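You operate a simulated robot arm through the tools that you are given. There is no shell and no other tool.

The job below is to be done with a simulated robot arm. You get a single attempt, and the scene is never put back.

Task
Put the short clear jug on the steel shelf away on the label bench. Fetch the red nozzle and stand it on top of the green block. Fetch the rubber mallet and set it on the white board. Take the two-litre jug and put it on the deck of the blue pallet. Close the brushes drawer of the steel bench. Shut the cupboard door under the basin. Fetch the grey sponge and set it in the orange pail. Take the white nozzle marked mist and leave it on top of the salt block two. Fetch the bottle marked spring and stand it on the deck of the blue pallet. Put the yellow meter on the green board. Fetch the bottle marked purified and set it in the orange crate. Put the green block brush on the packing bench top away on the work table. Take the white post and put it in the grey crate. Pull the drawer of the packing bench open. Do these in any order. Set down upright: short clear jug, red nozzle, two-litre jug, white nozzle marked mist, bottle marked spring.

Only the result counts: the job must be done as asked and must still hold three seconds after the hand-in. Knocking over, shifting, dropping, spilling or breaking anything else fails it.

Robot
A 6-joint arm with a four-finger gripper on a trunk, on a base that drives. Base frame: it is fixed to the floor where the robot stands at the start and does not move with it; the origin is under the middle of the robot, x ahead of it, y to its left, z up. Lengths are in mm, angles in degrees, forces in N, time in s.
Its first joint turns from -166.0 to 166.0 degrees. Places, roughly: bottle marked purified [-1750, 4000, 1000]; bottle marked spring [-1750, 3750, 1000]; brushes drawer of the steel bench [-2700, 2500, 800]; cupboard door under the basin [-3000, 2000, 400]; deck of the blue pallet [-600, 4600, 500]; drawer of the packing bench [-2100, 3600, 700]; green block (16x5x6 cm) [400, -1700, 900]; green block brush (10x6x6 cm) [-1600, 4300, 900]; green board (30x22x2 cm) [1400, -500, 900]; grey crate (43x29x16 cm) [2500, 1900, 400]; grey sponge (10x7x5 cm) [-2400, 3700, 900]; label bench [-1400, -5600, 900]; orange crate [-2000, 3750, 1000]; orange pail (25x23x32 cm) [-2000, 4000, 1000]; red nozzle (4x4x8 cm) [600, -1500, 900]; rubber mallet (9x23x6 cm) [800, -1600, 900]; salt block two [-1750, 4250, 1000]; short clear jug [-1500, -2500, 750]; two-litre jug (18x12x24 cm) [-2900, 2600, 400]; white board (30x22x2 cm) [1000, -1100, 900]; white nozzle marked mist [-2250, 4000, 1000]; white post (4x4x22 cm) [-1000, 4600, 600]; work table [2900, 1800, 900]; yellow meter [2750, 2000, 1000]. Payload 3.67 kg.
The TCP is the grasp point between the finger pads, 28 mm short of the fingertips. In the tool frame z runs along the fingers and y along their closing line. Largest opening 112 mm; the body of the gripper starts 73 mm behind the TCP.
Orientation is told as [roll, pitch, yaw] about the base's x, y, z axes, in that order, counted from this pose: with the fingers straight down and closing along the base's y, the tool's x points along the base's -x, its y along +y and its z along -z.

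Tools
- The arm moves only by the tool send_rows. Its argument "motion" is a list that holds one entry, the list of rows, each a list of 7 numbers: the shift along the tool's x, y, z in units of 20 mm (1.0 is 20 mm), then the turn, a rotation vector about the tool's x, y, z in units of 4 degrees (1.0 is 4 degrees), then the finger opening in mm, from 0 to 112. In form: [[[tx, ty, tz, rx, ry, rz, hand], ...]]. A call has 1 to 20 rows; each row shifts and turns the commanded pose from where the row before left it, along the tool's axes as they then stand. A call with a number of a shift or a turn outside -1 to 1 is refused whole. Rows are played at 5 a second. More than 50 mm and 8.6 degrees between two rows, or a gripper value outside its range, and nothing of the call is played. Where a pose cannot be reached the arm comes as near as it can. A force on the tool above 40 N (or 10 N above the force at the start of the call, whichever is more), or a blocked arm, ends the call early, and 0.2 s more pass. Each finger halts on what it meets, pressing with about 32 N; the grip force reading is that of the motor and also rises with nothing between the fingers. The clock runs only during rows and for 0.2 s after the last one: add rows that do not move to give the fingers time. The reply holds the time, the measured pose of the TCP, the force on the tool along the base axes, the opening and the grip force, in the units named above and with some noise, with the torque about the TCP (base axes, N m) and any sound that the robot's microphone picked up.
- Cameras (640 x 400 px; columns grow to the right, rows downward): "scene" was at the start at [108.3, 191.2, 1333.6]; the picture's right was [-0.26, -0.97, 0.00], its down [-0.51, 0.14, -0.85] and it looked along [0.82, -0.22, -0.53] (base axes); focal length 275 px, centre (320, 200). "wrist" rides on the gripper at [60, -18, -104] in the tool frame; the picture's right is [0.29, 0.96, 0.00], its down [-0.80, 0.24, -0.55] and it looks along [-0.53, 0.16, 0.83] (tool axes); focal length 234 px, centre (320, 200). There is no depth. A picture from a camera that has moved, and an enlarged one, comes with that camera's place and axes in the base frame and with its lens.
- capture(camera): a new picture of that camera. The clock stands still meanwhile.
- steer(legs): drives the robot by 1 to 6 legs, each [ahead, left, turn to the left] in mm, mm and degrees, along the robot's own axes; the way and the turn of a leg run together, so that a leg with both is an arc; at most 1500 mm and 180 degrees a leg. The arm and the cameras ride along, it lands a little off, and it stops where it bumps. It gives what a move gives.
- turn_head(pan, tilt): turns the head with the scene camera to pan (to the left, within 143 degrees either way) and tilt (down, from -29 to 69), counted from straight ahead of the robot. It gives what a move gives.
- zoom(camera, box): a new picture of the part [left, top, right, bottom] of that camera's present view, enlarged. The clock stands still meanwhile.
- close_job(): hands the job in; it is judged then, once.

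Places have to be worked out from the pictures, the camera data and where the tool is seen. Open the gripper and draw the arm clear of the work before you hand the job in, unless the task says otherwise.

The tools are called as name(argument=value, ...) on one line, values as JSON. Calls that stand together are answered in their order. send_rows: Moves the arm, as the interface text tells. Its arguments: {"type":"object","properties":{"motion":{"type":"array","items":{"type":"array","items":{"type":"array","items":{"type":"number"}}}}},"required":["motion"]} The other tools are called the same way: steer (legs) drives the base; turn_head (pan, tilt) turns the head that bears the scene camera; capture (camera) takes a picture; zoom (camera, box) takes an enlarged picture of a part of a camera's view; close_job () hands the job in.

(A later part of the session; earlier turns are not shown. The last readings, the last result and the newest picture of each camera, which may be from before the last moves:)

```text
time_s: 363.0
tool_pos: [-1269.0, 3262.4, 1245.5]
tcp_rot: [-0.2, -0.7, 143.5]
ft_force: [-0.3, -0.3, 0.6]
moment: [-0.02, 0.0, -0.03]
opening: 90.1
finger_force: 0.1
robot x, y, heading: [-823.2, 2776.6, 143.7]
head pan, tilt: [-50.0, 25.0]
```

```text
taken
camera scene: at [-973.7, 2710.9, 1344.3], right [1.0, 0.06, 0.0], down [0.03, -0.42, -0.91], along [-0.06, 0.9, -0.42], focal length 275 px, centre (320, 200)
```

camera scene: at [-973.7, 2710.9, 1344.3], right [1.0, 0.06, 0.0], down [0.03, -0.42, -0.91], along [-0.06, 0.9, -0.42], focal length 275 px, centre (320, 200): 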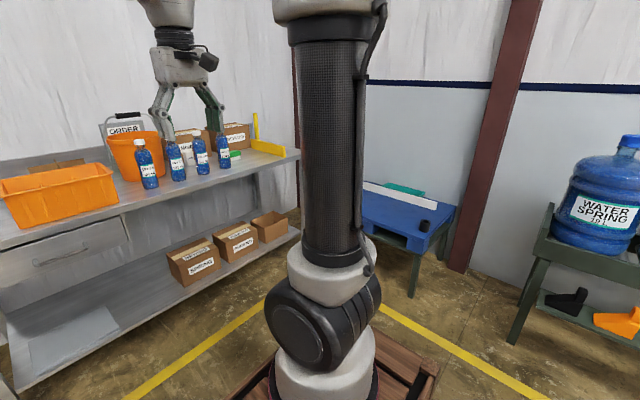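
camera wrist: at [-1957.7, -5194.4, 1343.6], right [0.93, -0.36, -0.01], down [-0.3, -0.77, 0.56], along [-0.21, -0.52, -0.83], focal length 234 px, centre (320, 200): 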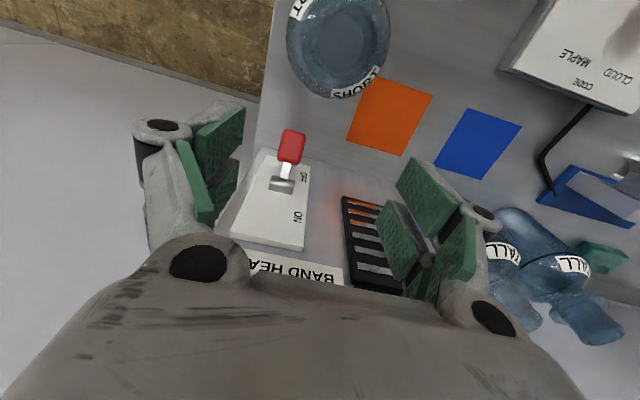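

Everything is in view now. I zoom over the packing bench in detail.

turn_head(pan=-5, tilt=25)

zoom(camera="scene", box=[220, 80, 420, 230])

zoom(camera="scene", box=[400, 80, 600, 230])

zoom(camera="scene", box=[0, 60, 260, 320])

```text
time_s: 364.1
tool_pos: [-1268.9, 3263.6, 1245.1]
tcp_rot: [-0.2, -0.5, 143.5]
ft_force: [-0.1, 0.3, -0.2]
moment: [-0.01, 0.02, 0.03]
opening: 90.0
finger_force: 0.0
robot x, y, heading: [-826.7, 2781.2, 143.7]
head pan, tilt: [-5.0, 25.0]
```

```text
2.67 times, centred on (320, 155) of scene
camera zoom: at [-1037.0, 2680.1, 1344.3], right [0.66, 0.75, 0.0], down [0.32, -0.28, -0.91], along [-0.68, 0.6, -0.42], focal length 734 px, centre (320, 320)
```

zoom: 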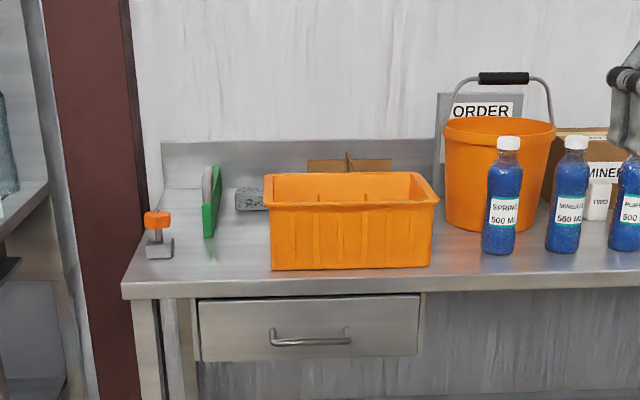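

```text
2.67 times, centred on (500, 155) of scene
camera zoom: at [-1037.0, 2680.1, 1344.3], right [0.66, 0.75, 0.0], down [0.32, -0.28, -0.91], along [-0.68, 0.6, -0.42], focal length 734 px, centre (-160, 320)
```

zoom: 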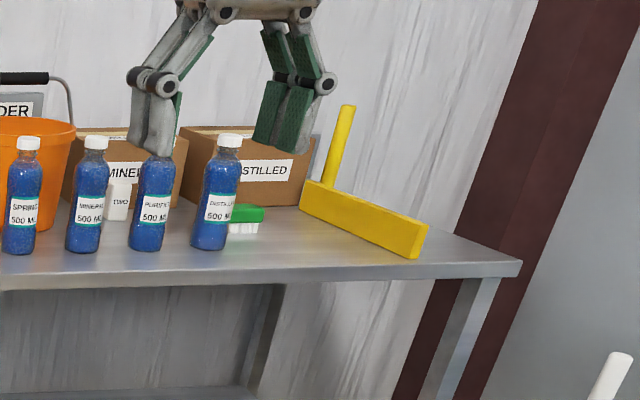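

```text
1.54 times, centred on (130, 190) of scene
camera zoom: at [-1037.0, 2680.1, 1344.3], right [0.66, 0.75, 0.0], down [0.32, -0.28, -0.91], along [-0.68, 0.6, -0.42], focal length 424 px, centre (612, 215)
```

zoom: 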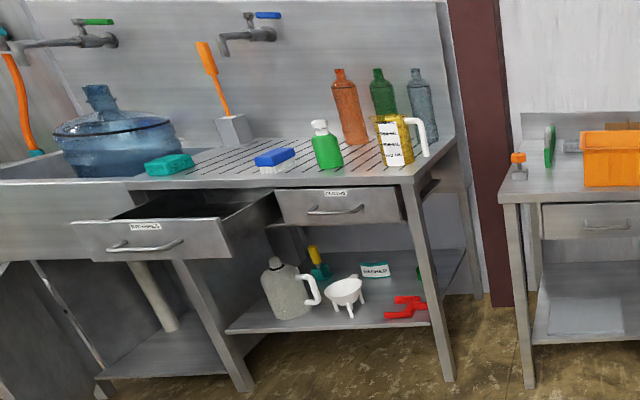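

The four bottles, salt block "TWO", sponge (behind the crate), and brush are located. I raise the arm above the pail handle and drive closer to the packing bench.

send_rows(motion=[[[0, 0, -1, 0, 0, 0, 90], [0, 0, -1, 0, 0, 0, 90], [0, 0, -1, 0, 0, 0, 90], [0, 0, 0, 0, 0, 0, 90]]])

steer(legs=[[600, -100, 0]])

turn_head(pan=-10, tilt=35)

capture(camera="scene")

capture(camera="wrist")

```text
time_s: 365.1
tool_pos: [-1268.7, 3262.0, 1305.2]
tcp_rot: [-0.2, -0.6, 143.4]
ft_force: [-0.1, 0.6, -0.1]
moment: [0.02, -0.01, 0.0]
opening: 90.4
finger_force: 0.1
robot x, y, heading: [-826.8, 2778.3, 143.5]
head pan, tilt: [-5.0, 25.0]
```

```text
time_s: 368.5
tool_pos: [-1677.3, 3702.1, 1305.2]
tcp_rot: [-0.2, -0.7, 143.1]
ft_force: [-0.2, 0.6, -0.7]
moment: [0.01, -0.02, -0.03]
opening: 90.1
finger_force: 0.0
robot x, y, heading: [-1239.6, 3212.5, 142.7]
head pan, tilt: [-5.0, 25.0]
```

```text
time_s: 369.2
tool_pos: [-1677.3, 3702.7, 1303.8]
tcp_rot: [-0.2, -0.5, 143.0]
ft_force: [0.4, 0.3, -0.3]
moment: [-0.03, -0.01, 0.06]
opening: 90.1
finger_force: 0.1
robot x, y, heading: [-1240.0, 3216.2, 143.0]
head pan, tilt: [-10.0, 35.0]
```

```text
taken
camera scene: at [-1442.7, 3119.6, 1328.6], right [0.73, 0.68, 0.0], down [0.39, -0.42, -0.82], along [-0.56, 0.6, -0.57], focal length 275 px, centre (320, 200)
```

scene: 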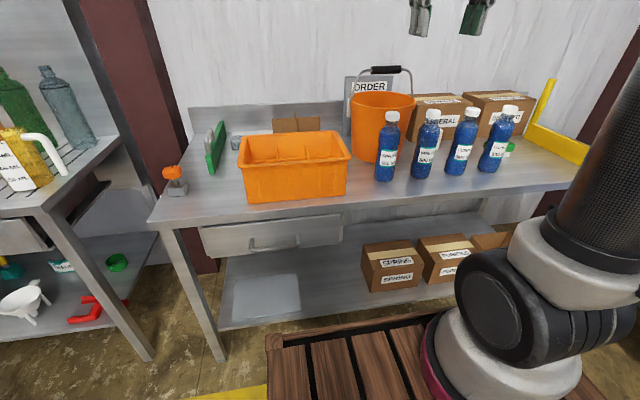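

```text
taken
camera wrist: at [-1617.4, 3679.4, 1408.7], right [-0.35, -0.94, -0.01], down [-0.78, 0.28, 0.56], along [-0.52, 0.2, -0.83], focal length 234 px, centre (320, 200)
```

wrist: 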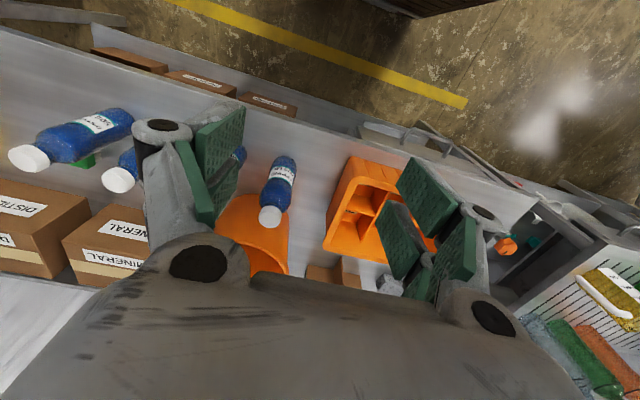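

I move the wrist camera over the rear of the bench to find the "mist" nozzle and the sponge.

send_rows(motion=[[[-1, 0.5, 0, 0, 0, 0, 90], [-1, 0.5, 0, 0, 0, 0, 90], [-1, 0.5, 0, 0, 0, 0, 90], [-1, 0.5, 0, 0, 0, 0, 90], [-1, 0.5, 0, 0, 0, 0, 90], [-1, 0.5, 0, 0, 0, 0, 90], [-1, 0.5, 0, 0, 0, 0, 90], [-1, 0.5, 0, 0, 0, 0, 90]]])

capture(camera="wrist")

zoom(camera="scene", box=[140, 60, 380, 210])

zoom(camera="scene", box=[360, 60, 600, 210])

```text
time_s: 371.0
tool_pos: [-1852.4, 3734.4, 1306.8]
tcp_rot: [-0.2, -0.6, 143.0]
ft_force: [-0.3, 0.0, 0.6]
moment: [0.03, 0.06, 0.01]
opening: 90.0
finger_force: 0.0
robot x, y, heading: [-1238.0, 3216.5, 142.9]
head pan, tilt: [-10.0, 35.0]
```

```text
taken
camera wrist: at [-1792.6, 3712.4, 1411.1], right [-0.35, -0.94, -0.01], down [-0.78, 0.28, 0.56], along [-0.52, 0.2, -0.83], focal length 234 px, centre (320, 200)
```

wrist: 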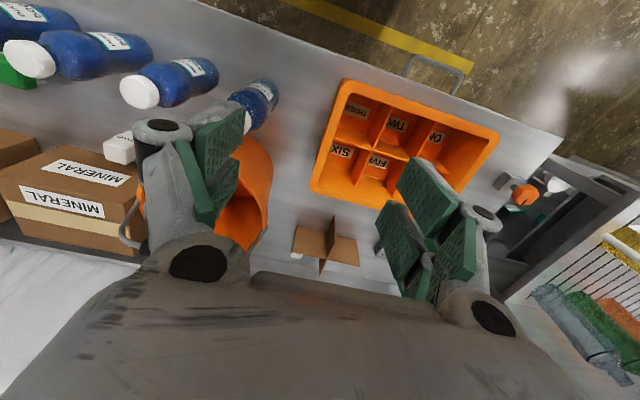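

```text
2.67 times, centred on (260, 135) of scene
camera zoom: at [-1442.4, 3119.5, 1328.6], right [0.73, 0.68, 0.0], down [0.39, -0.42, -0.82], along [-0.56, 0.6, -0.57], focal length 734 px, centre (480, 373)
```

zoom: 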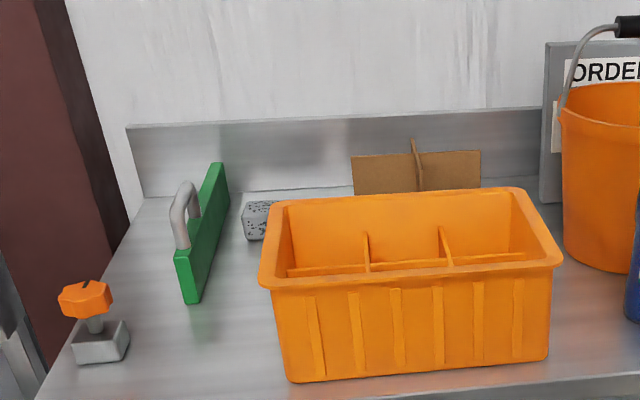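

```text
2.67 times, centred on (480, 135) of scene
camera zoom: at [-1442.4, 3119.5, 1328.6], right [0.73, 0.68, 0.0], down [0.39, -0.42, -0.82], along [-0.56, 0.6, -0.57], focal length 734 px, centre (-107, 373)
```

zoom: 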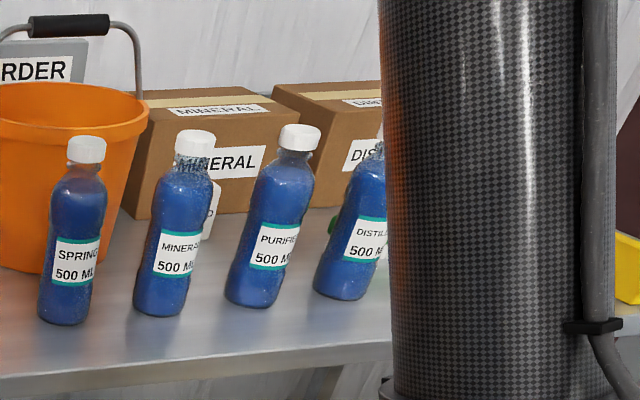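

zoom(camera="wrist", box=[250, 180, 400, 290])

zoom(camera="wrist", box=[300, 60, 520, 220])

```text
3.64 times, centred on (325, 235) of wrist
camera zoom: at [-1792.6, 3712.4, 1411.1], right [-0.35, -0.94, -0.01], down [-0.78, 0.28, 0.56], along [-0.52, 0.2, -0.83], focal length 852 px, centre (302, 73)
```

zoom: 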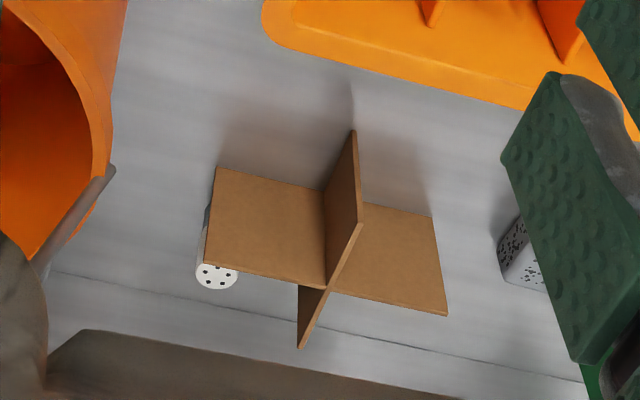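

```text
2.50 times, centred on (410, 140) of wrist
camera zoom: at [-1792.6, 3712.4, 1411.1], right [-0.35, -0.94, -0.01], down [-0.78, 0.28, 0.56], along [-0.52, 0.2, -0.83], focal length 585 px, centre (95, 350)
```

zoom: 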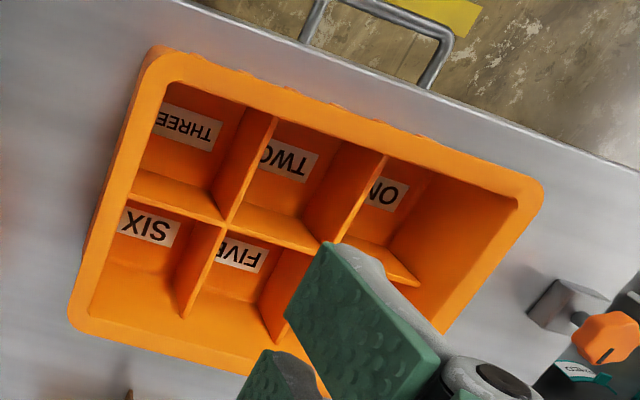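

Found it: the white nozzle stands behind a cardboard divider near the wall. I triangulate the bench top at z≈868 with its front edge ~727 mm ahead, so I can drive another 300 mm.

steer(legs=[[300, 0, 0]])

capture(camera="wrist")

capture(camera="scene")

```text
time_s: 373.0
tool_pos: [-2094.9, 3909.2, 1305.9]
tcp_rot: [-0.3, -0.5, 143.4]
ft_force: [-0.5, -0.8, 0.0]
moment: [0.03, 0.0, -0.01]
opening: 89.9
finger_force: 0.0
robot x, y, heading: [-1477.1, 3394.3, 143.4]
head pan, tilt: [-10.0, 35.0]
```

```text
taken
camera wrist: at [-2035.6, 3888.1, 1410.4], right [-0.34, -0.94, -0.01], down [-0.78, 0.28, 0.56], along [-0.53, 0.19, -0.83], focal length 234 px, centre (320, 200)
```

wrist: 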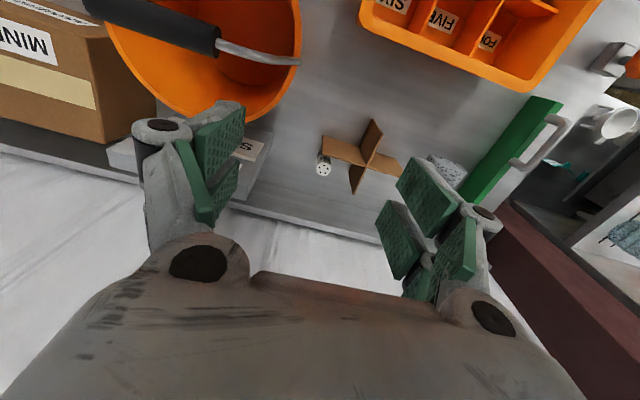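

```text
taken
camera scene: at [-1681.1, 3297.5, 1328.6], right [0.73, 0.69, 0.0], down [0.39, -0.42, -0.82], along [-0.56, 0.6, -0.57], focal length 275 px, centre (320, 200)
```

scene: 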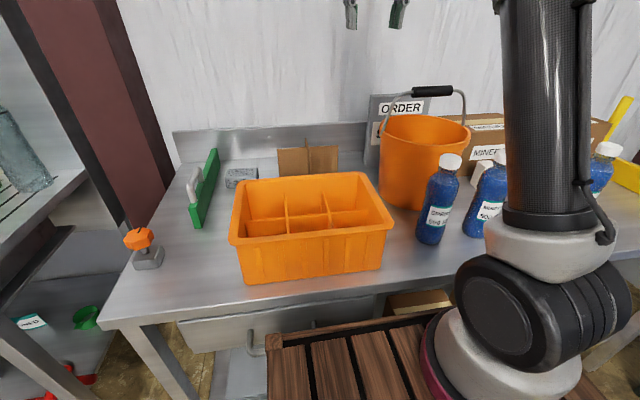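

zoom(camera="wrist", box=[240, 90, 440, 230])

```text
2.86 times, centred on (340, 160) of wrist
camera zoom: at [-2035.6, 3888.1, 1410.4], right [-0.34, -0.94, -0.01], down [-0.78, 0.28, 0.56], along [-0.53, 0.19, -0.83], focal length 669 px, centre (263, 314)
```

zoom: 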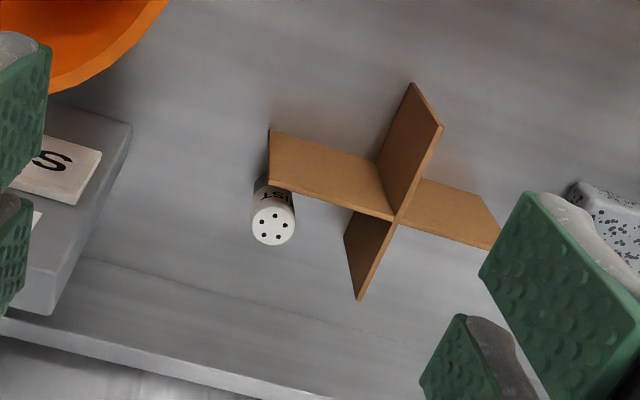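

The nozzle is marked "MIST", standing at about (-2252,3957), 27 mm behind a divider panel ~123 mm tall. I drive 25 mm closer, shift left clear of the pail, then descend in stages.

steer(legs=[[25, 0, 0]])

send_rows(motion=[[[0, 0.9, 0, 0, 0, 0, 70], [0, 0.9, 0, 0, 0, 0, 70], [-0.5, 0.9, 0, 0, 0, 0, 70], [-1, 0, 0, 0, 0, 0, 70], [-0.5, 0, 1, 0, 0, 0, 70], [-0.5, 0, 1, 0, 0, 0, 70], [-0.5, 0, 1, 0, 0, 0, 70], [-0.5, 0, 1, 0, 0, 0, 70], [-0.5, 0, 1, 0, 0, 0, 70], [-0.5, 0, 1, 0, 0, 0, 70], [0, 0, 1, 0, 0, 0, 70], [0, 0, 1, 0, 0, 0, 70]]])

capture(camera="wrist")

capture(camera="scene")

```text
time_s: 374.0
tool_pos: [-2112.9, 3922.1, 1307.0]
tcp_rot: [-0.2, -0.6, 143.4]
ft_force: [-0.6, 0.0, 1.1]
moment: [0.0, -0.04, 0.03]
opening: 89.9
finger_force: 0.2
robot x, y, heading: [-1491.3, 3408.2, 143.7]
head pan, tilt: [-10.0, 35.0]
stopped in leg 1: the robot was blocked; the commanded pose is now the measured one
```

```text
time_s: 376.6
tool_pos: [-2217.7, 3934.4, 1148.0]
tcp_rot: [-0.2, -0.5, 143.5]
ft_force: [0.6, 0.4, 0.2]
moment: [0.0, 0.03, 0.02]
opening: 70.2
finger_force: 0.1
robot x, y, heading: [-1493.3, 3404.8, 143.5]
head pan, tilt: [-10.0, 35.0]
```

```text
taken
camera wrist: at [-2158.0, 3912.5, 1251.8], right [-0.34, -0.94, -0.01], down [-0.78, 0.28, 0.56], along [-0.53, 0.19, -0.83], focal length 234 px, centre (320, 200)
```

wrist: 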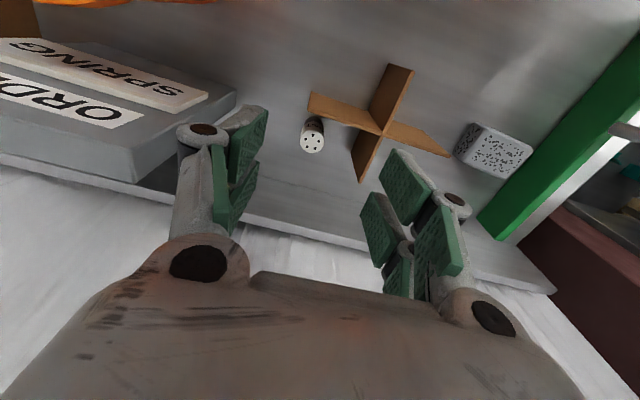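

```text
taken
camera scene: at [-1696.9, 3309.6, 1328.6], right [0.73, 0.69, 0.0], down [0.39, -0.42, -0.82], along [-0.56, 0.59, -0.57], focal length 275 px, centre (320, 200)
```

scene: 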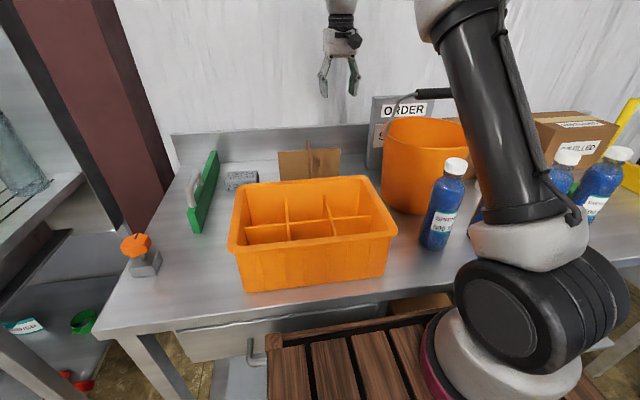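

Cart front touched the bench, staying put. The nozzle is 46 mm ahead of the TCP; I move forward while descending to just above it and check.

send_rows(motion=[[[-0.46, 0.15, 1, 0, 0, 0, 70], [-0.46, 0, 1, 0, 0, 0, 70], [-0.46, 0, 1, 0, 0, 0, 70], [-0.46, 0, 1, 0, 0, 0, 70], [-0.46, 0, 1, 0, 0, 0, 70], [0, 0, 0.5, 0, 0, 0, 70], [0, 0, 0, 0, 0, 0, 70]]])

capture(camera="wrist")

zoom(camera="scene", box=[220, 40, 420, 190])

```text
time_s: 378.2
tool_pos: [-2257.1, 3958.7, 1035.4]
tcp_rot: [-0.3, -0.4, 143.4]
ft_force: [0.7, 0.3, -0.6]
moment: [-0.05, 0.0, 0.01]
opening: 70.0
finger_force: 0.0
robot x, y, heading: [-1492.4, 3408.6, 143.5]
head pan, tilt: [-10.0, 35.0]
```

```text
taken
camera wrist: at [-2196.9, 3937.5, 1139.4], right [-0.34, -0.94, -0.01], down [-0.78, 0.28, 0.56], along [-0.52, 0.19, -0.83], focal length 234 px, centre (320, 200)
```

wrist: 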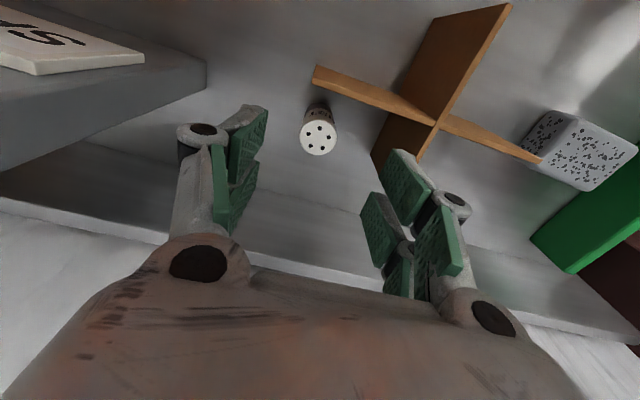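

```text
2.67 times, centred on (320, 115) of scene
camera zoom: at [-1697.0, 3309.7, 1328.6], right [0.73, 0.69, 0.0], down [0.39, -0.42, -0.82], along [-0.56, 0.59, -0.57], focal length 734 px, centre (320, 427)
```

zoom: 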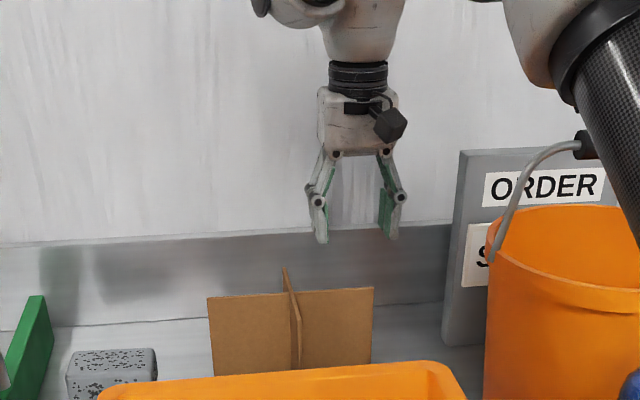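

Nearly centred over the nozzle. I zoom to check finger clearance against the divider's rear panel.

zoom(camera="wrist", box=[270, 0, 530, 220])

```text
1.82 times, centred on (400, 110) of wrist
camera zoom: at [-2196.9, 3937.5, 1139.4], right [-0.34, -0.94, -0.01], down [-0.78, 0.28, 0.56], along [-0.52, 0.19, -0.83], focal length 426 px, centre (174, 364)
```

zoom: 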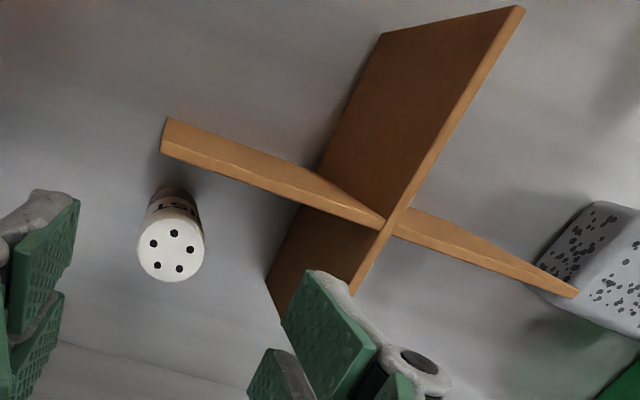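

The divider's rear panel is ~70 mm left of the nozzle axis; I narrow the opening to 54 mm, nudge 4 mm right, and descend.

send_rows(motion=[[[0, -0.2, 0, 0, 0, 0, 54], [0, 0, 1, 0, 0, 0, 54], [0, 0, 1, 0, 0, 0, 54], [0, 0, 1, 0, 0, 0, 54], [0, 0, 1, 0, 0, 0, 54], [0, 0, 1, 0, 0, 0, 54], [0, 0, 0, 0, 0, 0, 54]]])

capture(camera="wrist")

zoom(camera="scene", box=[220, 40, 420, 190])

```text
time_s: 379.8
tool_pos: [-2257.4, 3962.6, 935.3]
tcp_rot: [-0.1, -0.5, 143.4]
ft_force: [-0.5, -0.1, 0.6]
moment: [0.01, -0.02, -0.02]
opening: 53.7
finger_force: 0.0
robot x, y, heading: [-1492.5, 3406.2, 143.3]
head pan, tilt: [-10.0, 35.0]
```

```text
taken
camera wrist: at [-2197.1, 3941.6, 1039.9], right [-0.34, -0.94, -0.01], down [-0.78, 0.28, 0.56], along [-0.52, 0.19, -0.83], focal length 234 px, centre (320, 200)
```

wrist: 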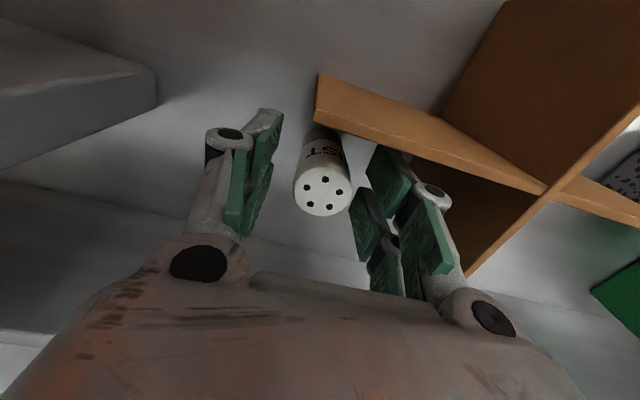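

```text
2.67 times, centred on (320, 115) of scene
camera zoom: at [-1697.0, 3309.7, 1328.6], right [0.73, 0.69, 0.0], down [0.39, -0.42, -0.82], along [-0.56, 0.59, -0.57], focal length 734 px, centre (320, 427)
```

zoom: 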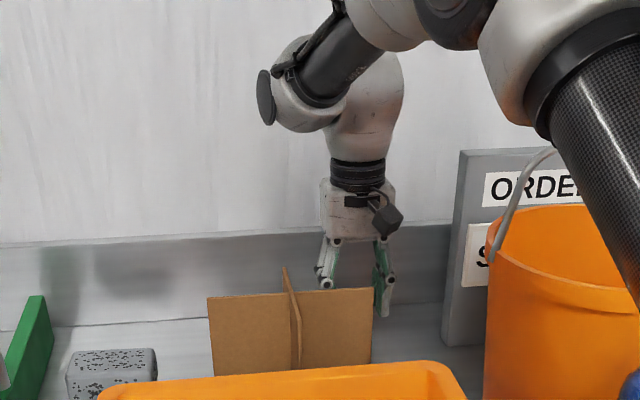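

The nozzle's top is near TCP height, so I go 18 mm lower and close on it.

send_rows(motion=[[[0, 0, 0.9, 0, 0, 0, 54], [0, 0, 0, 0, 0, 0, 45], [0, 0, 0, 0, 0, 0, 35], [0, 0, 0, 0, 0, 0, 20], [0, 0, 0, 0, 0, 0, 20]]])

capture(camera="wrist")

```text
time_s: 381.0
tool_pos: [-2255.9, 3963.7, 919.5]
tcp_rot: [-0.2, -0.3, 143.5]
ft_force: [0.2, 0.0, 0.3]
moment: [0.03, 0.02, 0.0]
opening: 34.6
finger_force: 32.3
robot x, y, heading: [-1491.6, 3409.0, 143.2]
head pan, tilt: [-10.0, 35.0]
```

```text
taken
camera wrist: at [-2196.6, 3941.8, 1022.7], right [-0.34, -0.94, -0.01], down [-0.78, 0.28, 0.56], along [-0.52, 0.19, -0.83], focal length 234 px, centre (320, 200)
```

wrist: 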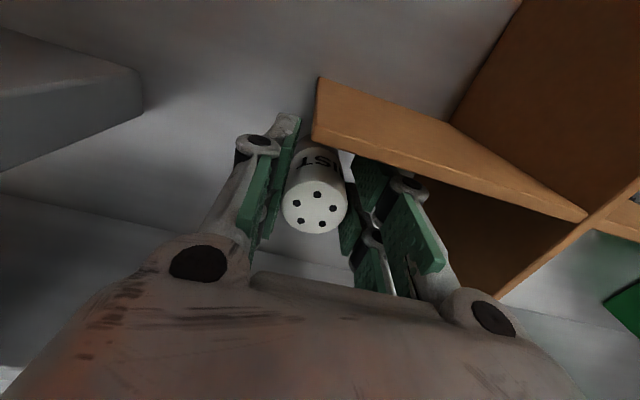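

Nozzle gripped. Lifting straight up, then back and up over the crate.

send_rows(motion=[[[0, 0, -0.5, 0, 0, 0, 20], [0, 0, -1, 0, 0, 0, 20], [0, 0, -1, 0, 0, 0, 20], [0, 0, -1, 0, 0, 0, 20], [0, 0, -1, 0, 0, 0, 20], [0, 0, -1, 0, 0, 0, 20], [0, 0, -1, 0, 0, 0, 20], [0, 0, -1, 0, 0, 0, 20], [0, 0, -1, 0, 0, 0, 20], [1, 0, -1, 0, 0, 0, 20], [1, 0, -1, 0, 0, 0, 20], [1, 0, -1, 0, 0, 0, 20], [1, 0, -1, 0, 0, 0, 20], [1, 0, -1, 0, 0, 0, 20], [1, 0, -1, 0, 0, 0, 20], [1, 0, -1, 0, 0, 0, 20], [1, 0, -1, 0, 0, 0, 20], [1, 0, 0, 0, 0, 0, 20], [1, 0, 0, 0, 0, 0, 20]]])

capture(camera="wrist")

capture(camera="scene")

```text
time_s: 385.0
tool_pos: [-2090.5, 3841.7, 1247.8]
tcp_rot: [-0.2, -0.4, 143.5]
ft_force: [0.3, 0.7, -1.6]
moment: [-0.02, -0.06, 0.03]
opening: 34.5
finger_force: 31.9
robot x, y, heading: [-1490.3, 3406.4, 143.4]
head pan, tilt: [-10.0, 35.0]
```

```text
taken
camera wrist: at [-2032.6, 3818.9, 1351.3], right [-0.34, -0.94, -0.01], down [-0.78, 0.28, 0.56], along [-0.52, 0.19, -0.83], focal length 234 px, centre (320, 200)
```

wrist: 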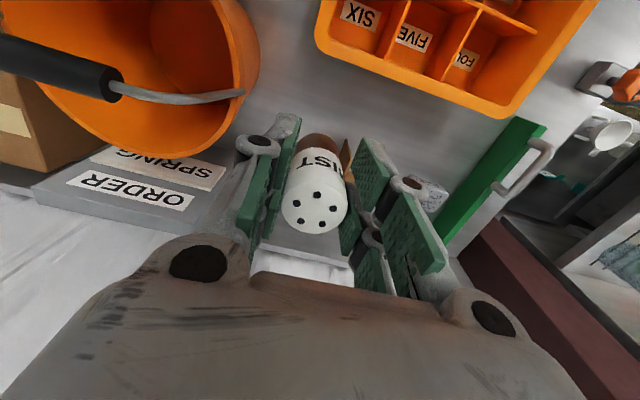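

```text
taken
camera scene: at [-1697.2, 3309.9, 1328.5], right [0.73, 0.69, 0.0], down [0.39, -0.42, -0.82], along [-0.56, 0.59, -0.57], focal length 275 px, centre (320, 200)
```

scene: 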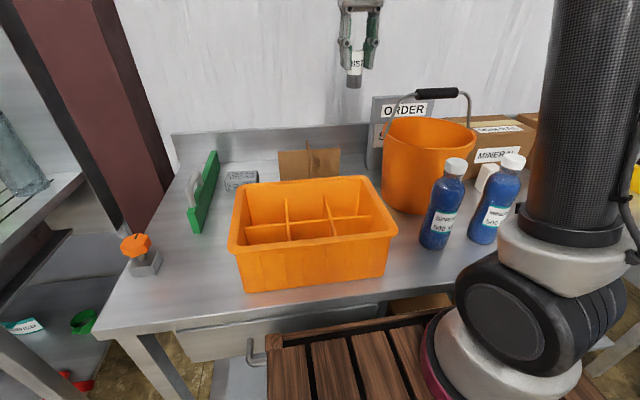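

I raise further so the nozzle clears the pail handle, then shift right to see the salt blocks.

send_rows(motion=[[[0.5, 0, -1, 0, 0, 0, 20], [0.5, 0, -1, 0, 0, 0, 20], [0.5, 0, -1, 0, 0, 0, 20], [0, 0, -1, 0, 0, 0, 20]]])

steer(legs=[[-150, 0, 0], [0, -350, 0]])

turn_head(pan=5, tilt=35)

capture(camera="wrist")

capture(camera="scene")

```text
time_s: 386.0
tool_pos: [-2068.8, 3822.3, 1326.9]
tcp_rot: [-0.3, -0.4, 143.4]
ft_force: [-0.1, 0.1, -1.7]
moment: [-0.03, -0.06, -0.02]
opening: 34.7
finger_force: 31.6
robot x, y, heading: [-1493.8, 3408.4, 143.4]
head pan, tilt: [-10.0, 35.0]
```

```text
time_s: 389.2
tool_pos: [-1735.7, 4016.7, 1326.1]
tcp_rot: [-0.2, -0.4, 143.3]
ft_force: [0.2, -0.5, -0.8]
moment: [-0.03, -0.05, -0.03]
opening: 34.9
finger_force: 32.0
robot x, y, heading: [-1160.3, 3602.4, 142.9]
head pan, tilt: [-10.0, 35.0]
```

```text
time_s: 390.0
tool_pos: [-1734.9, 4016.1, 1327.0]
tcp_rot: [-0.2, -0.5, 143.2]
ft_force: [0.5, -0.1, -1.3]
moment: [-0.03, -0.06, 0.0]
opening: 34.8
finger_force: 32.5
robot x, y, heading: [-1161.1, 3601.9, 143.0]
head pan, tilt: [5.0, 35.0]
```

```text
taken
camera wrist: at [-1675.8, 3994.0, 1430.2], right [-0.34, -0.94, -0.01], down [-0.78, 0.28, 0.56], along [-0.52, 0.2, -0.83], focal length 234 px, centre (320, 200)
```

wrist: 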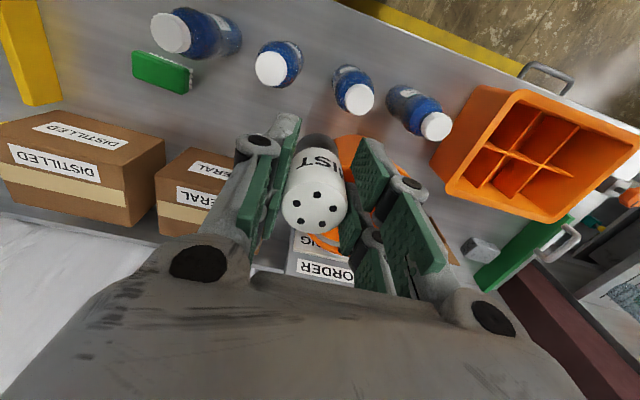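

```text
taken
camera scene: at [-1380.3, 3484.0, 1328.6], right [0.53, 0.85, 0.0], down [0.49, -0.3, -0.82], along [-0.7, 0.43, -0.57], focal length 275 px, centre (320, 200)
```

scene: 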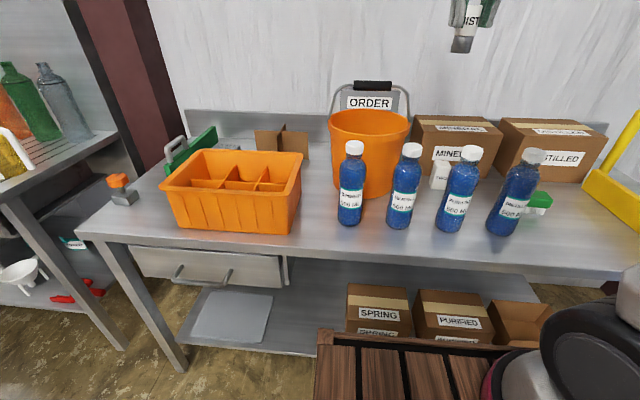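

zoom(camera="scene", box=[320, 90, 580, 260])

```text
2.35 times, centred on (450, 175) of scene
camera zoom: at [-1380.3, 3484.0, 1328.6], right [0.53, 0.85, 0.0], down [0.49, -0.3, -0.82], along [-0.7, 0.43, -0.57], focal length 648 px, centre (14, 259)
```

zoom: 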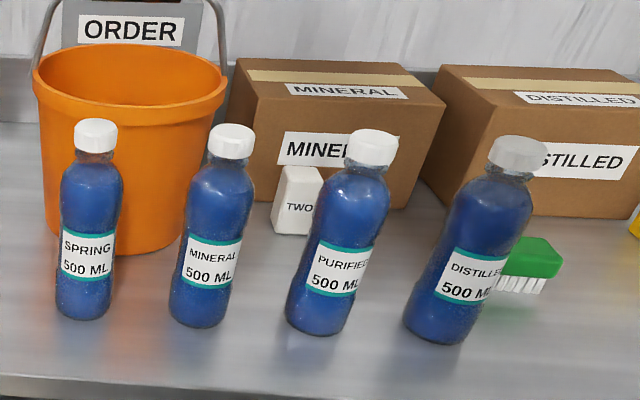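

Salt block TWO stands in front of the MINERAL box at about (-1795,4186). I drive 100 mm closer and position above it for a closer look.

steer(legs=[[100, 0, 0]])

send_rows(motion=[[[-0.4, -1, 0, 0, 0, 0, 20], [-0.4, -1, 0, 0, 0, 0, 20], [-0.4, -1, 0, 0, 0, 0, 20], [-0.4, -1, 0, 0, 0, 0, 20], [-0.4, -0.9, 0, 0, 0, 0, 20], [0, 0, 1, 0, 0, 0, 20], [0, 0, 1, 0, 0, 0, 20], [0, 0, 1, 0, 0, 0, 20]]])

capture(camera="wrist")

capture(camera="scene")

```text
time_s: 391.1
tool_pos: [-1814.6, 4074.2, 1325.9]
tcp_rot: [-0.2, -0.4, 143.3]
ft_force: [-0.5, -1.1, -1.4]
moment: [0.02, -0.03, -0.02]
opening: 34.5
finger_force: 31.5
robot x, y, heading: [-1243.8, 3658.9, 143.1]
head pan, tilt: [5.0, 35.0]
```

```text
time_s: 392.9
tool_pos: [-1789.9, 4178.1, 1267.0]
tcp_rot: [-0.2, -0.5, 143.3]
ft_force: [0.7, -0.6, -1.0]
moment: [0.02, 0.01, 0.02]
opening: 34.6
finger_force: 31.4
robot x, y, heading: [-1243.5, 3660.3, 143.2]
head pan, tilt: [5.0, 35.0]
```

```text
taken
camera wrist: at [-1729.7, 4155.6, 1370.6], right [-0.34, -0.94, -0.01], down [-0.78, 0.28, 0.56], along [-0.52, 0.2, -0.83], focal length 234 px, centre (320, 200)
```

wrist: 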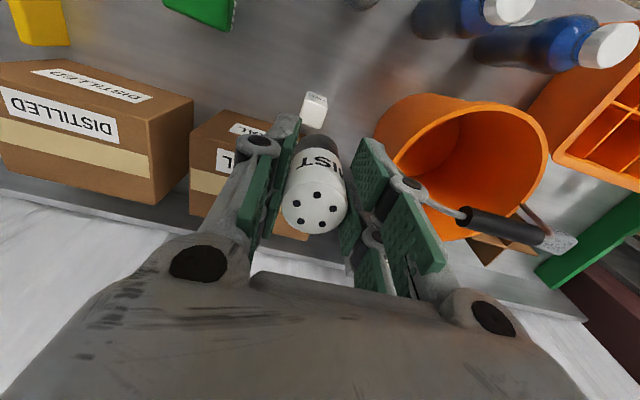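

```text
taken
camera scene: at [-1459.4, 3542.9, 1328.6], right [0.53, 0.85, 0.0], down [0.49, -0.3, -0.82], along [-0.7, 0.43, -0.57], focal length 275 px, centre (320, 200)
```

scene: 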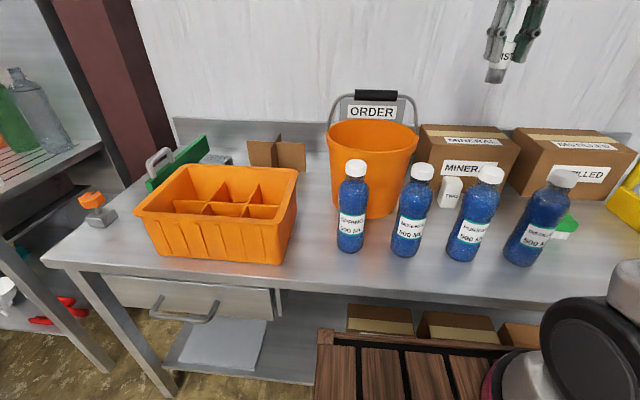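

zoom(camera="wrist", box=[270, 60, 370, 160])

zoom(camera="scene", box=[380, 100, 540, 220])

```text
4.00 times, centred on (320, 110) of wrist
camera zoom: at [-1729.7, 4155.6, 1370.6], right [-0.34, -0.94, -0.01], down [-0.78, 0.28, 0.56], along [-0.52, 0.2, -0.83], focal length 937 px, centre (320, 560)
```

zoom: 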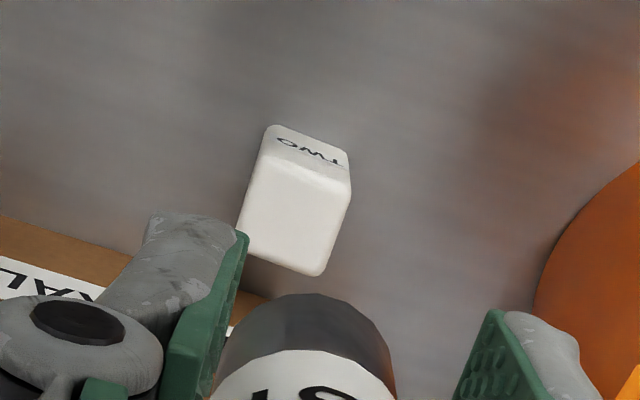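

```text
3.33 times, centred on (460, 160) of scene
camera zoom: at [-1459.4, 3542.9, 1328.6], right [0.53, 0.85, 0.0], down [0.49, -0.3, -0.82], along [-0.7, 0.43, -0.57], focal length 918 px, centre (-147, 333)
```

zoom: 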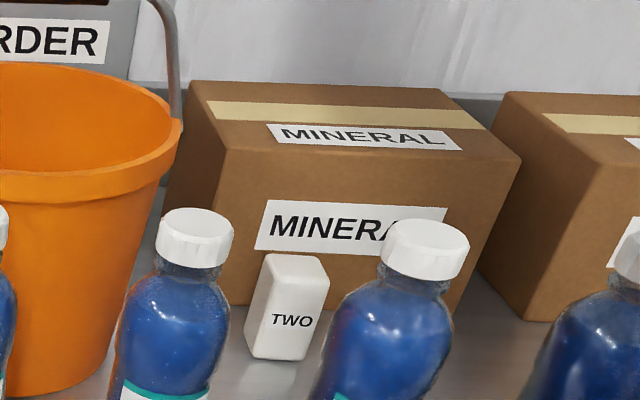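

The block's top is ~43×41 mm at z≈935, centre about (-1825,4204). I move 44 mm forward and descend to just above.

send_rows(motion=[[[-1, 0, 0, 0, 0, 0, 20], [-1, 0.02, 0, 0, 0, 0, 20], [-0.2, 0, 1, 0, 0, 0, 20], [0, 0, 1, 0, 0, 0, 20], [0, 0, 1, 0, 0, 0, 20], [0, 0, 1, 0, 0, 0, 20], [0, 0, 1, 0, 0, 0, 20], [0, 0, 1, 0, 0, 0, 20], [0, 0, 1, 0, 0, 0, 20], [0, 0, 1, 0, 0, 0, 20], [0, 0, 1, 0, 0, 0, 20], [0, 0, 1, 0, 0, 0, 20], [0, 0, 1, 0, 0, 0, 20], [0, 0, 0.8, 0, 0, 0, 20]]])

capture(camera="wrist")

zoom(camera="scene", box=[380, 60, 540, 220])

```text
time_s: 395.9
tool_pos: [-1825.2, 4205.8, 1032.4]
tcp_rot: [-0.1, -0.5, 143.2]
ft_force: [-0.5, -0.4, -0.9]
moment: [0.0, -0.01, 0.06]
opening: 34.8
finger_force: 31.9
robot x, y, heading: [-1240.2, 3658.7, 143.3]
head pan, tilt: [5.0, 35.0]
```

```text
taken
camera wrist: at [-1765.5, 4182.9, 1135.8], right [-0.34, -0.94, -0.01], down [-0.78, 0.28, 0.56], along [-0.52, 0.2, -0.83], focal length 234 px, centre (320, 200)
```

wrist: 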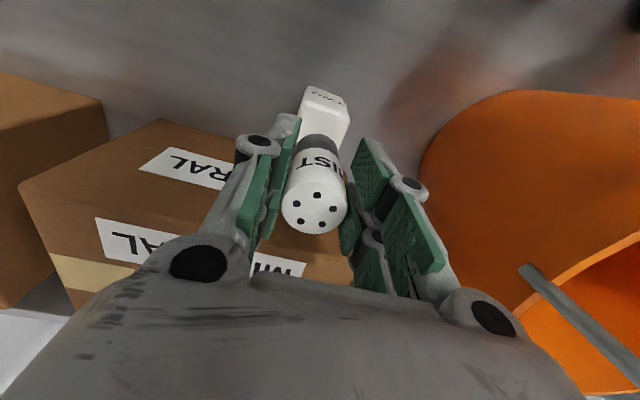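

```text
2.50 times, centred on (460, 140) of scene
camera zoom: at [-1459.4, 3542.8, 1328.6], right [0.53, 0.85, 0.0], down [0.49, -0.3, -0.82], along [-0.7, 0.43, -0.57], focal length 688 px, centre (-30, 350)
```

zoom: 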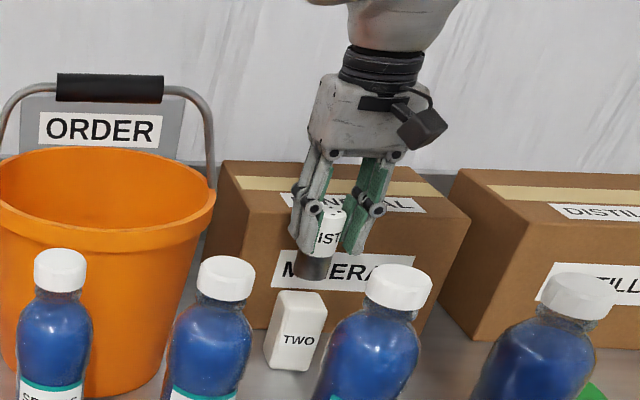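

Aligned with the block. Lowering carefully to contact.

send_rows(motion=[[[0, 0, 1, 0, 0, 0, 20], [0, 0, 0.7, 0, 0, 0, 20], [0, 0, 0.2, 0, 0, 0, 20], [0, 0, 0, 0, 0, 0, 20]]])

zoom(camera="scene", box=[420, 110, 500, 190])

capture(camera="wrist")

```text
time_s: 396.9
tool_pos: [-1826.2, 4204.8, 994.6]
tcp_rot: [-0.2, -0.7, 143.2]
ft_force: [-2.0, 1.2, 18.4]
moment: [0.19, 0.25, 0.02]
opening: 34.4
finger_force: 32.3
robot x, y, heading: [-1239.2, 3657.4, 143.3]
head pan, tilt: [5.0, 35.0]
```

```text
5.00 times, centred on (460, 150) of scene
camera zoom: at [-1459.1, 3542.5, 1328.6], right [0.53, 0.85, 0.0], down [0.49, -0.3, -0.82], along [-0.7, 0.43, -0.57], focal length 1377 px, centre (-380, 450)
```

zoom: 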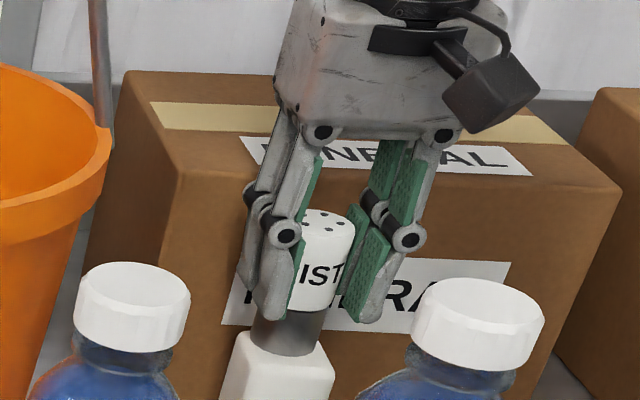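

```text
taken
camera wrist: at [-1766.2, 4182.9, 1098.5], right [-0.34, -0.94, -0.01], down [-0.78, 0.28, 0.56], along [-0.53, 0.2, -0.83], focal length 234 px, centre (320, 200)
```

wrist: 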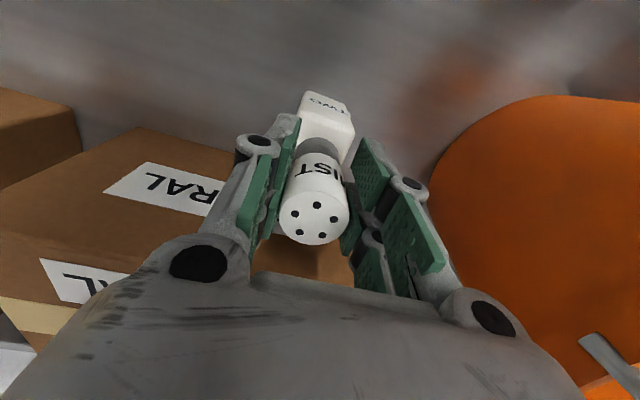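

Contact at 994.6; the nozzle base is centred on the block. Ease up and release gently.

send_rows(motion=[[[0, 0, -0.1, 0, 0, 0, 20], [0, 0, 0, 0, 0, 0, 20], [0, 0, 0, 0, 0, 0, 38], [0, 0, 0, 0, 0, 0, 42], [0, 0, 0, 0, 0, 0, 50], [0, 0, 0, 0, 0, 0, 60], [0, 0, -0.5, 0, 0, 0, 60], [0, 0, -1, 0, 0, 0, 60], [0, 0, -1, 0, 0, 0, 60], [0, 0, -1, 0, 0, 0, 60], [0, 0, -1, 0, 0, 0, 60], [0, 0, -1, 0, 0, 0, 60], [0, 0, -1, 0, 0, 0, 60], [0, 0, -1, 0, 0, 0, 60]]])

zoom(camera="scene", box=[400, 90, 520, 210])

capture(camera="wrist")

```text
time_s: 399.9
tool_pos: [-1823.8, 4203.7, 1146.3]
tcp_rot: [-0.2, -0.5, 143.3]
ft_force: [-0.1, 0.2, -0.9]
moment: [-0.03, -0.01, 0.0]
opening: 59.9
finger_force: 0.0
robot x, y, heading: [-1241.4, 3657.5, 143.2]
head pan, tilt: [5.0, 35.0]
```

```text
3.33 times, centred on (460, 150) of scene
camera zoom: at [-1459.6, 3543.0, 1328.5], right [0.53, 0.85, 0.0], down [0.49, -0.3, -0.82], along [-0.7, 0.43, -0.57], focal length 918 px, centre (-147, 367)
```

zoom: 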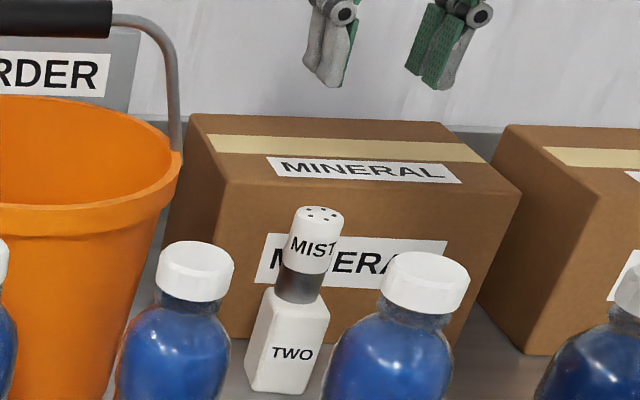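

```text
taken
camera wrist: at [-1764.2, 4182.7, 1250.2], right [-0.34, -0.94, -0.01], down [-0.78, 0.28, 0.56], along [-0.52, 0.19, -0.83], focal length 234 px, centre (320, 200)
```

wrist: 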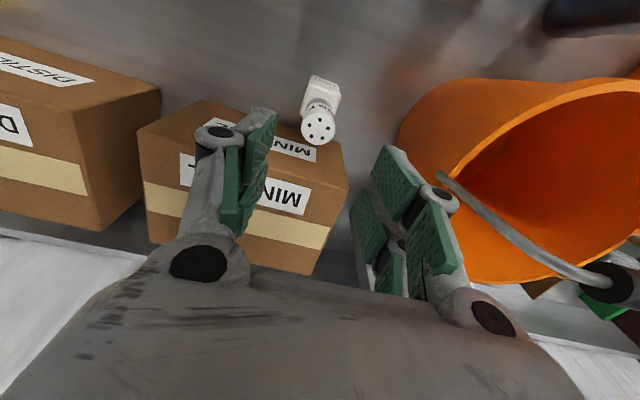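

Mist nozzle stands on salt block TWO. Next the PURIFIED bottle: I rise, back off 100 mm and position over its cap.

send_rows(motion=[[[0, 0, -1, 0, 0, 0, 70], [0, 0, -1, 0, 0, 0, 70], [0, 0, -1, 0, 0, 0, 70], [0, 0, -1, 0, 0, 0, 70]]])

steer(legs=[[-100, 0, 0]])

send_rows(motion=[[[0.9, 0.27, 0, 0, 0, 0, 70], [0.9, 0.27, 0, 0, 0, 0, 70], [0.9, 0.27, 0, 0, 0, 0, 70], [0.9, 0.27, 0, 0, 0, 0, 70], [0.9, 0.27, 0, 0, 0, 0, 70], [0.9, 0.27, 0, 0, 0, 0, 70]]])

capture(camera="wrist")

capture(camera="scene")

```text
time_s: 400.9
tool_pos: [-1825.8, 4202.5, 1224.1]
tcp_rot: [-0.2, -0.4, 143.3]
ft_force: [-0.7, 0.2, -0.2]
moment: [-0.02, 0.04, 0.01]
opening: 70.1
finger_force: 0.1
robot x, y, heading: [-1244.4, 3657.7, 143.4]
head pan, tilt: [5.0, 35.0]
```

```text
time_s: 402.1
tool_pos: [-1744.2, 4144.2, 1225.7]
tcp_rot: [-0.2, -0.4, 143.3]
ft_force: [-0.1, 0.2, -0.1]
moment: [-0.03, -0.02, 0.0]
opening: 69.9
finger_force: 0.0
robot x, y, heading: [-1162.0, 3601.3, 143.4]
head pan, tilt: [5.0, 35.0]
```

```text
time_s: 403.5
tool_pos: [-1676.7, 4053.0, 1224.9]
tcp_rot: [-0.2, -0.5, 143.3]
ft_force: [0.2, 0.1, -0.1]
moment: [-0.03, -0.03, 0.01]
opening: 69.9
finger_force: 0.1
robot x, y, heading: [-1164.7, 3596.0, 143.1]
head pan, tilt: [5.0, 35.0]
```

```text
taken
camera wrist: at [-1617.9, 4030.9, 1327.5], right [-0.34, -0.94, -0.01], down [-0.78, 0.28, 0.56], along [-0.52, 0.2, -0.83], focal length 234 px, centre (320, 200)
```

wrist: 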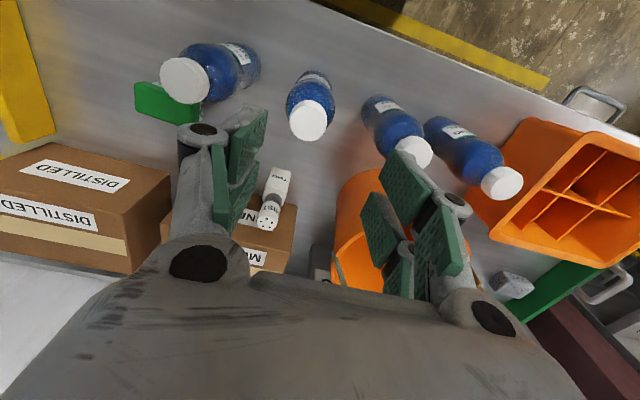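

```text
taken
camera scene: at [-1379.6, 3483.4, 1328.5], right [0.53, 0.85, 0.0], down [0.49, -0.3, -0.82], along [-0.7, 0.43, -0.57], focal length 275 px, centre (320, 200)
```

scene: 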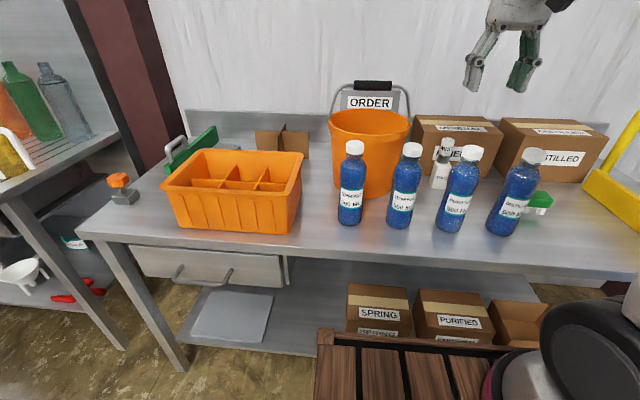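

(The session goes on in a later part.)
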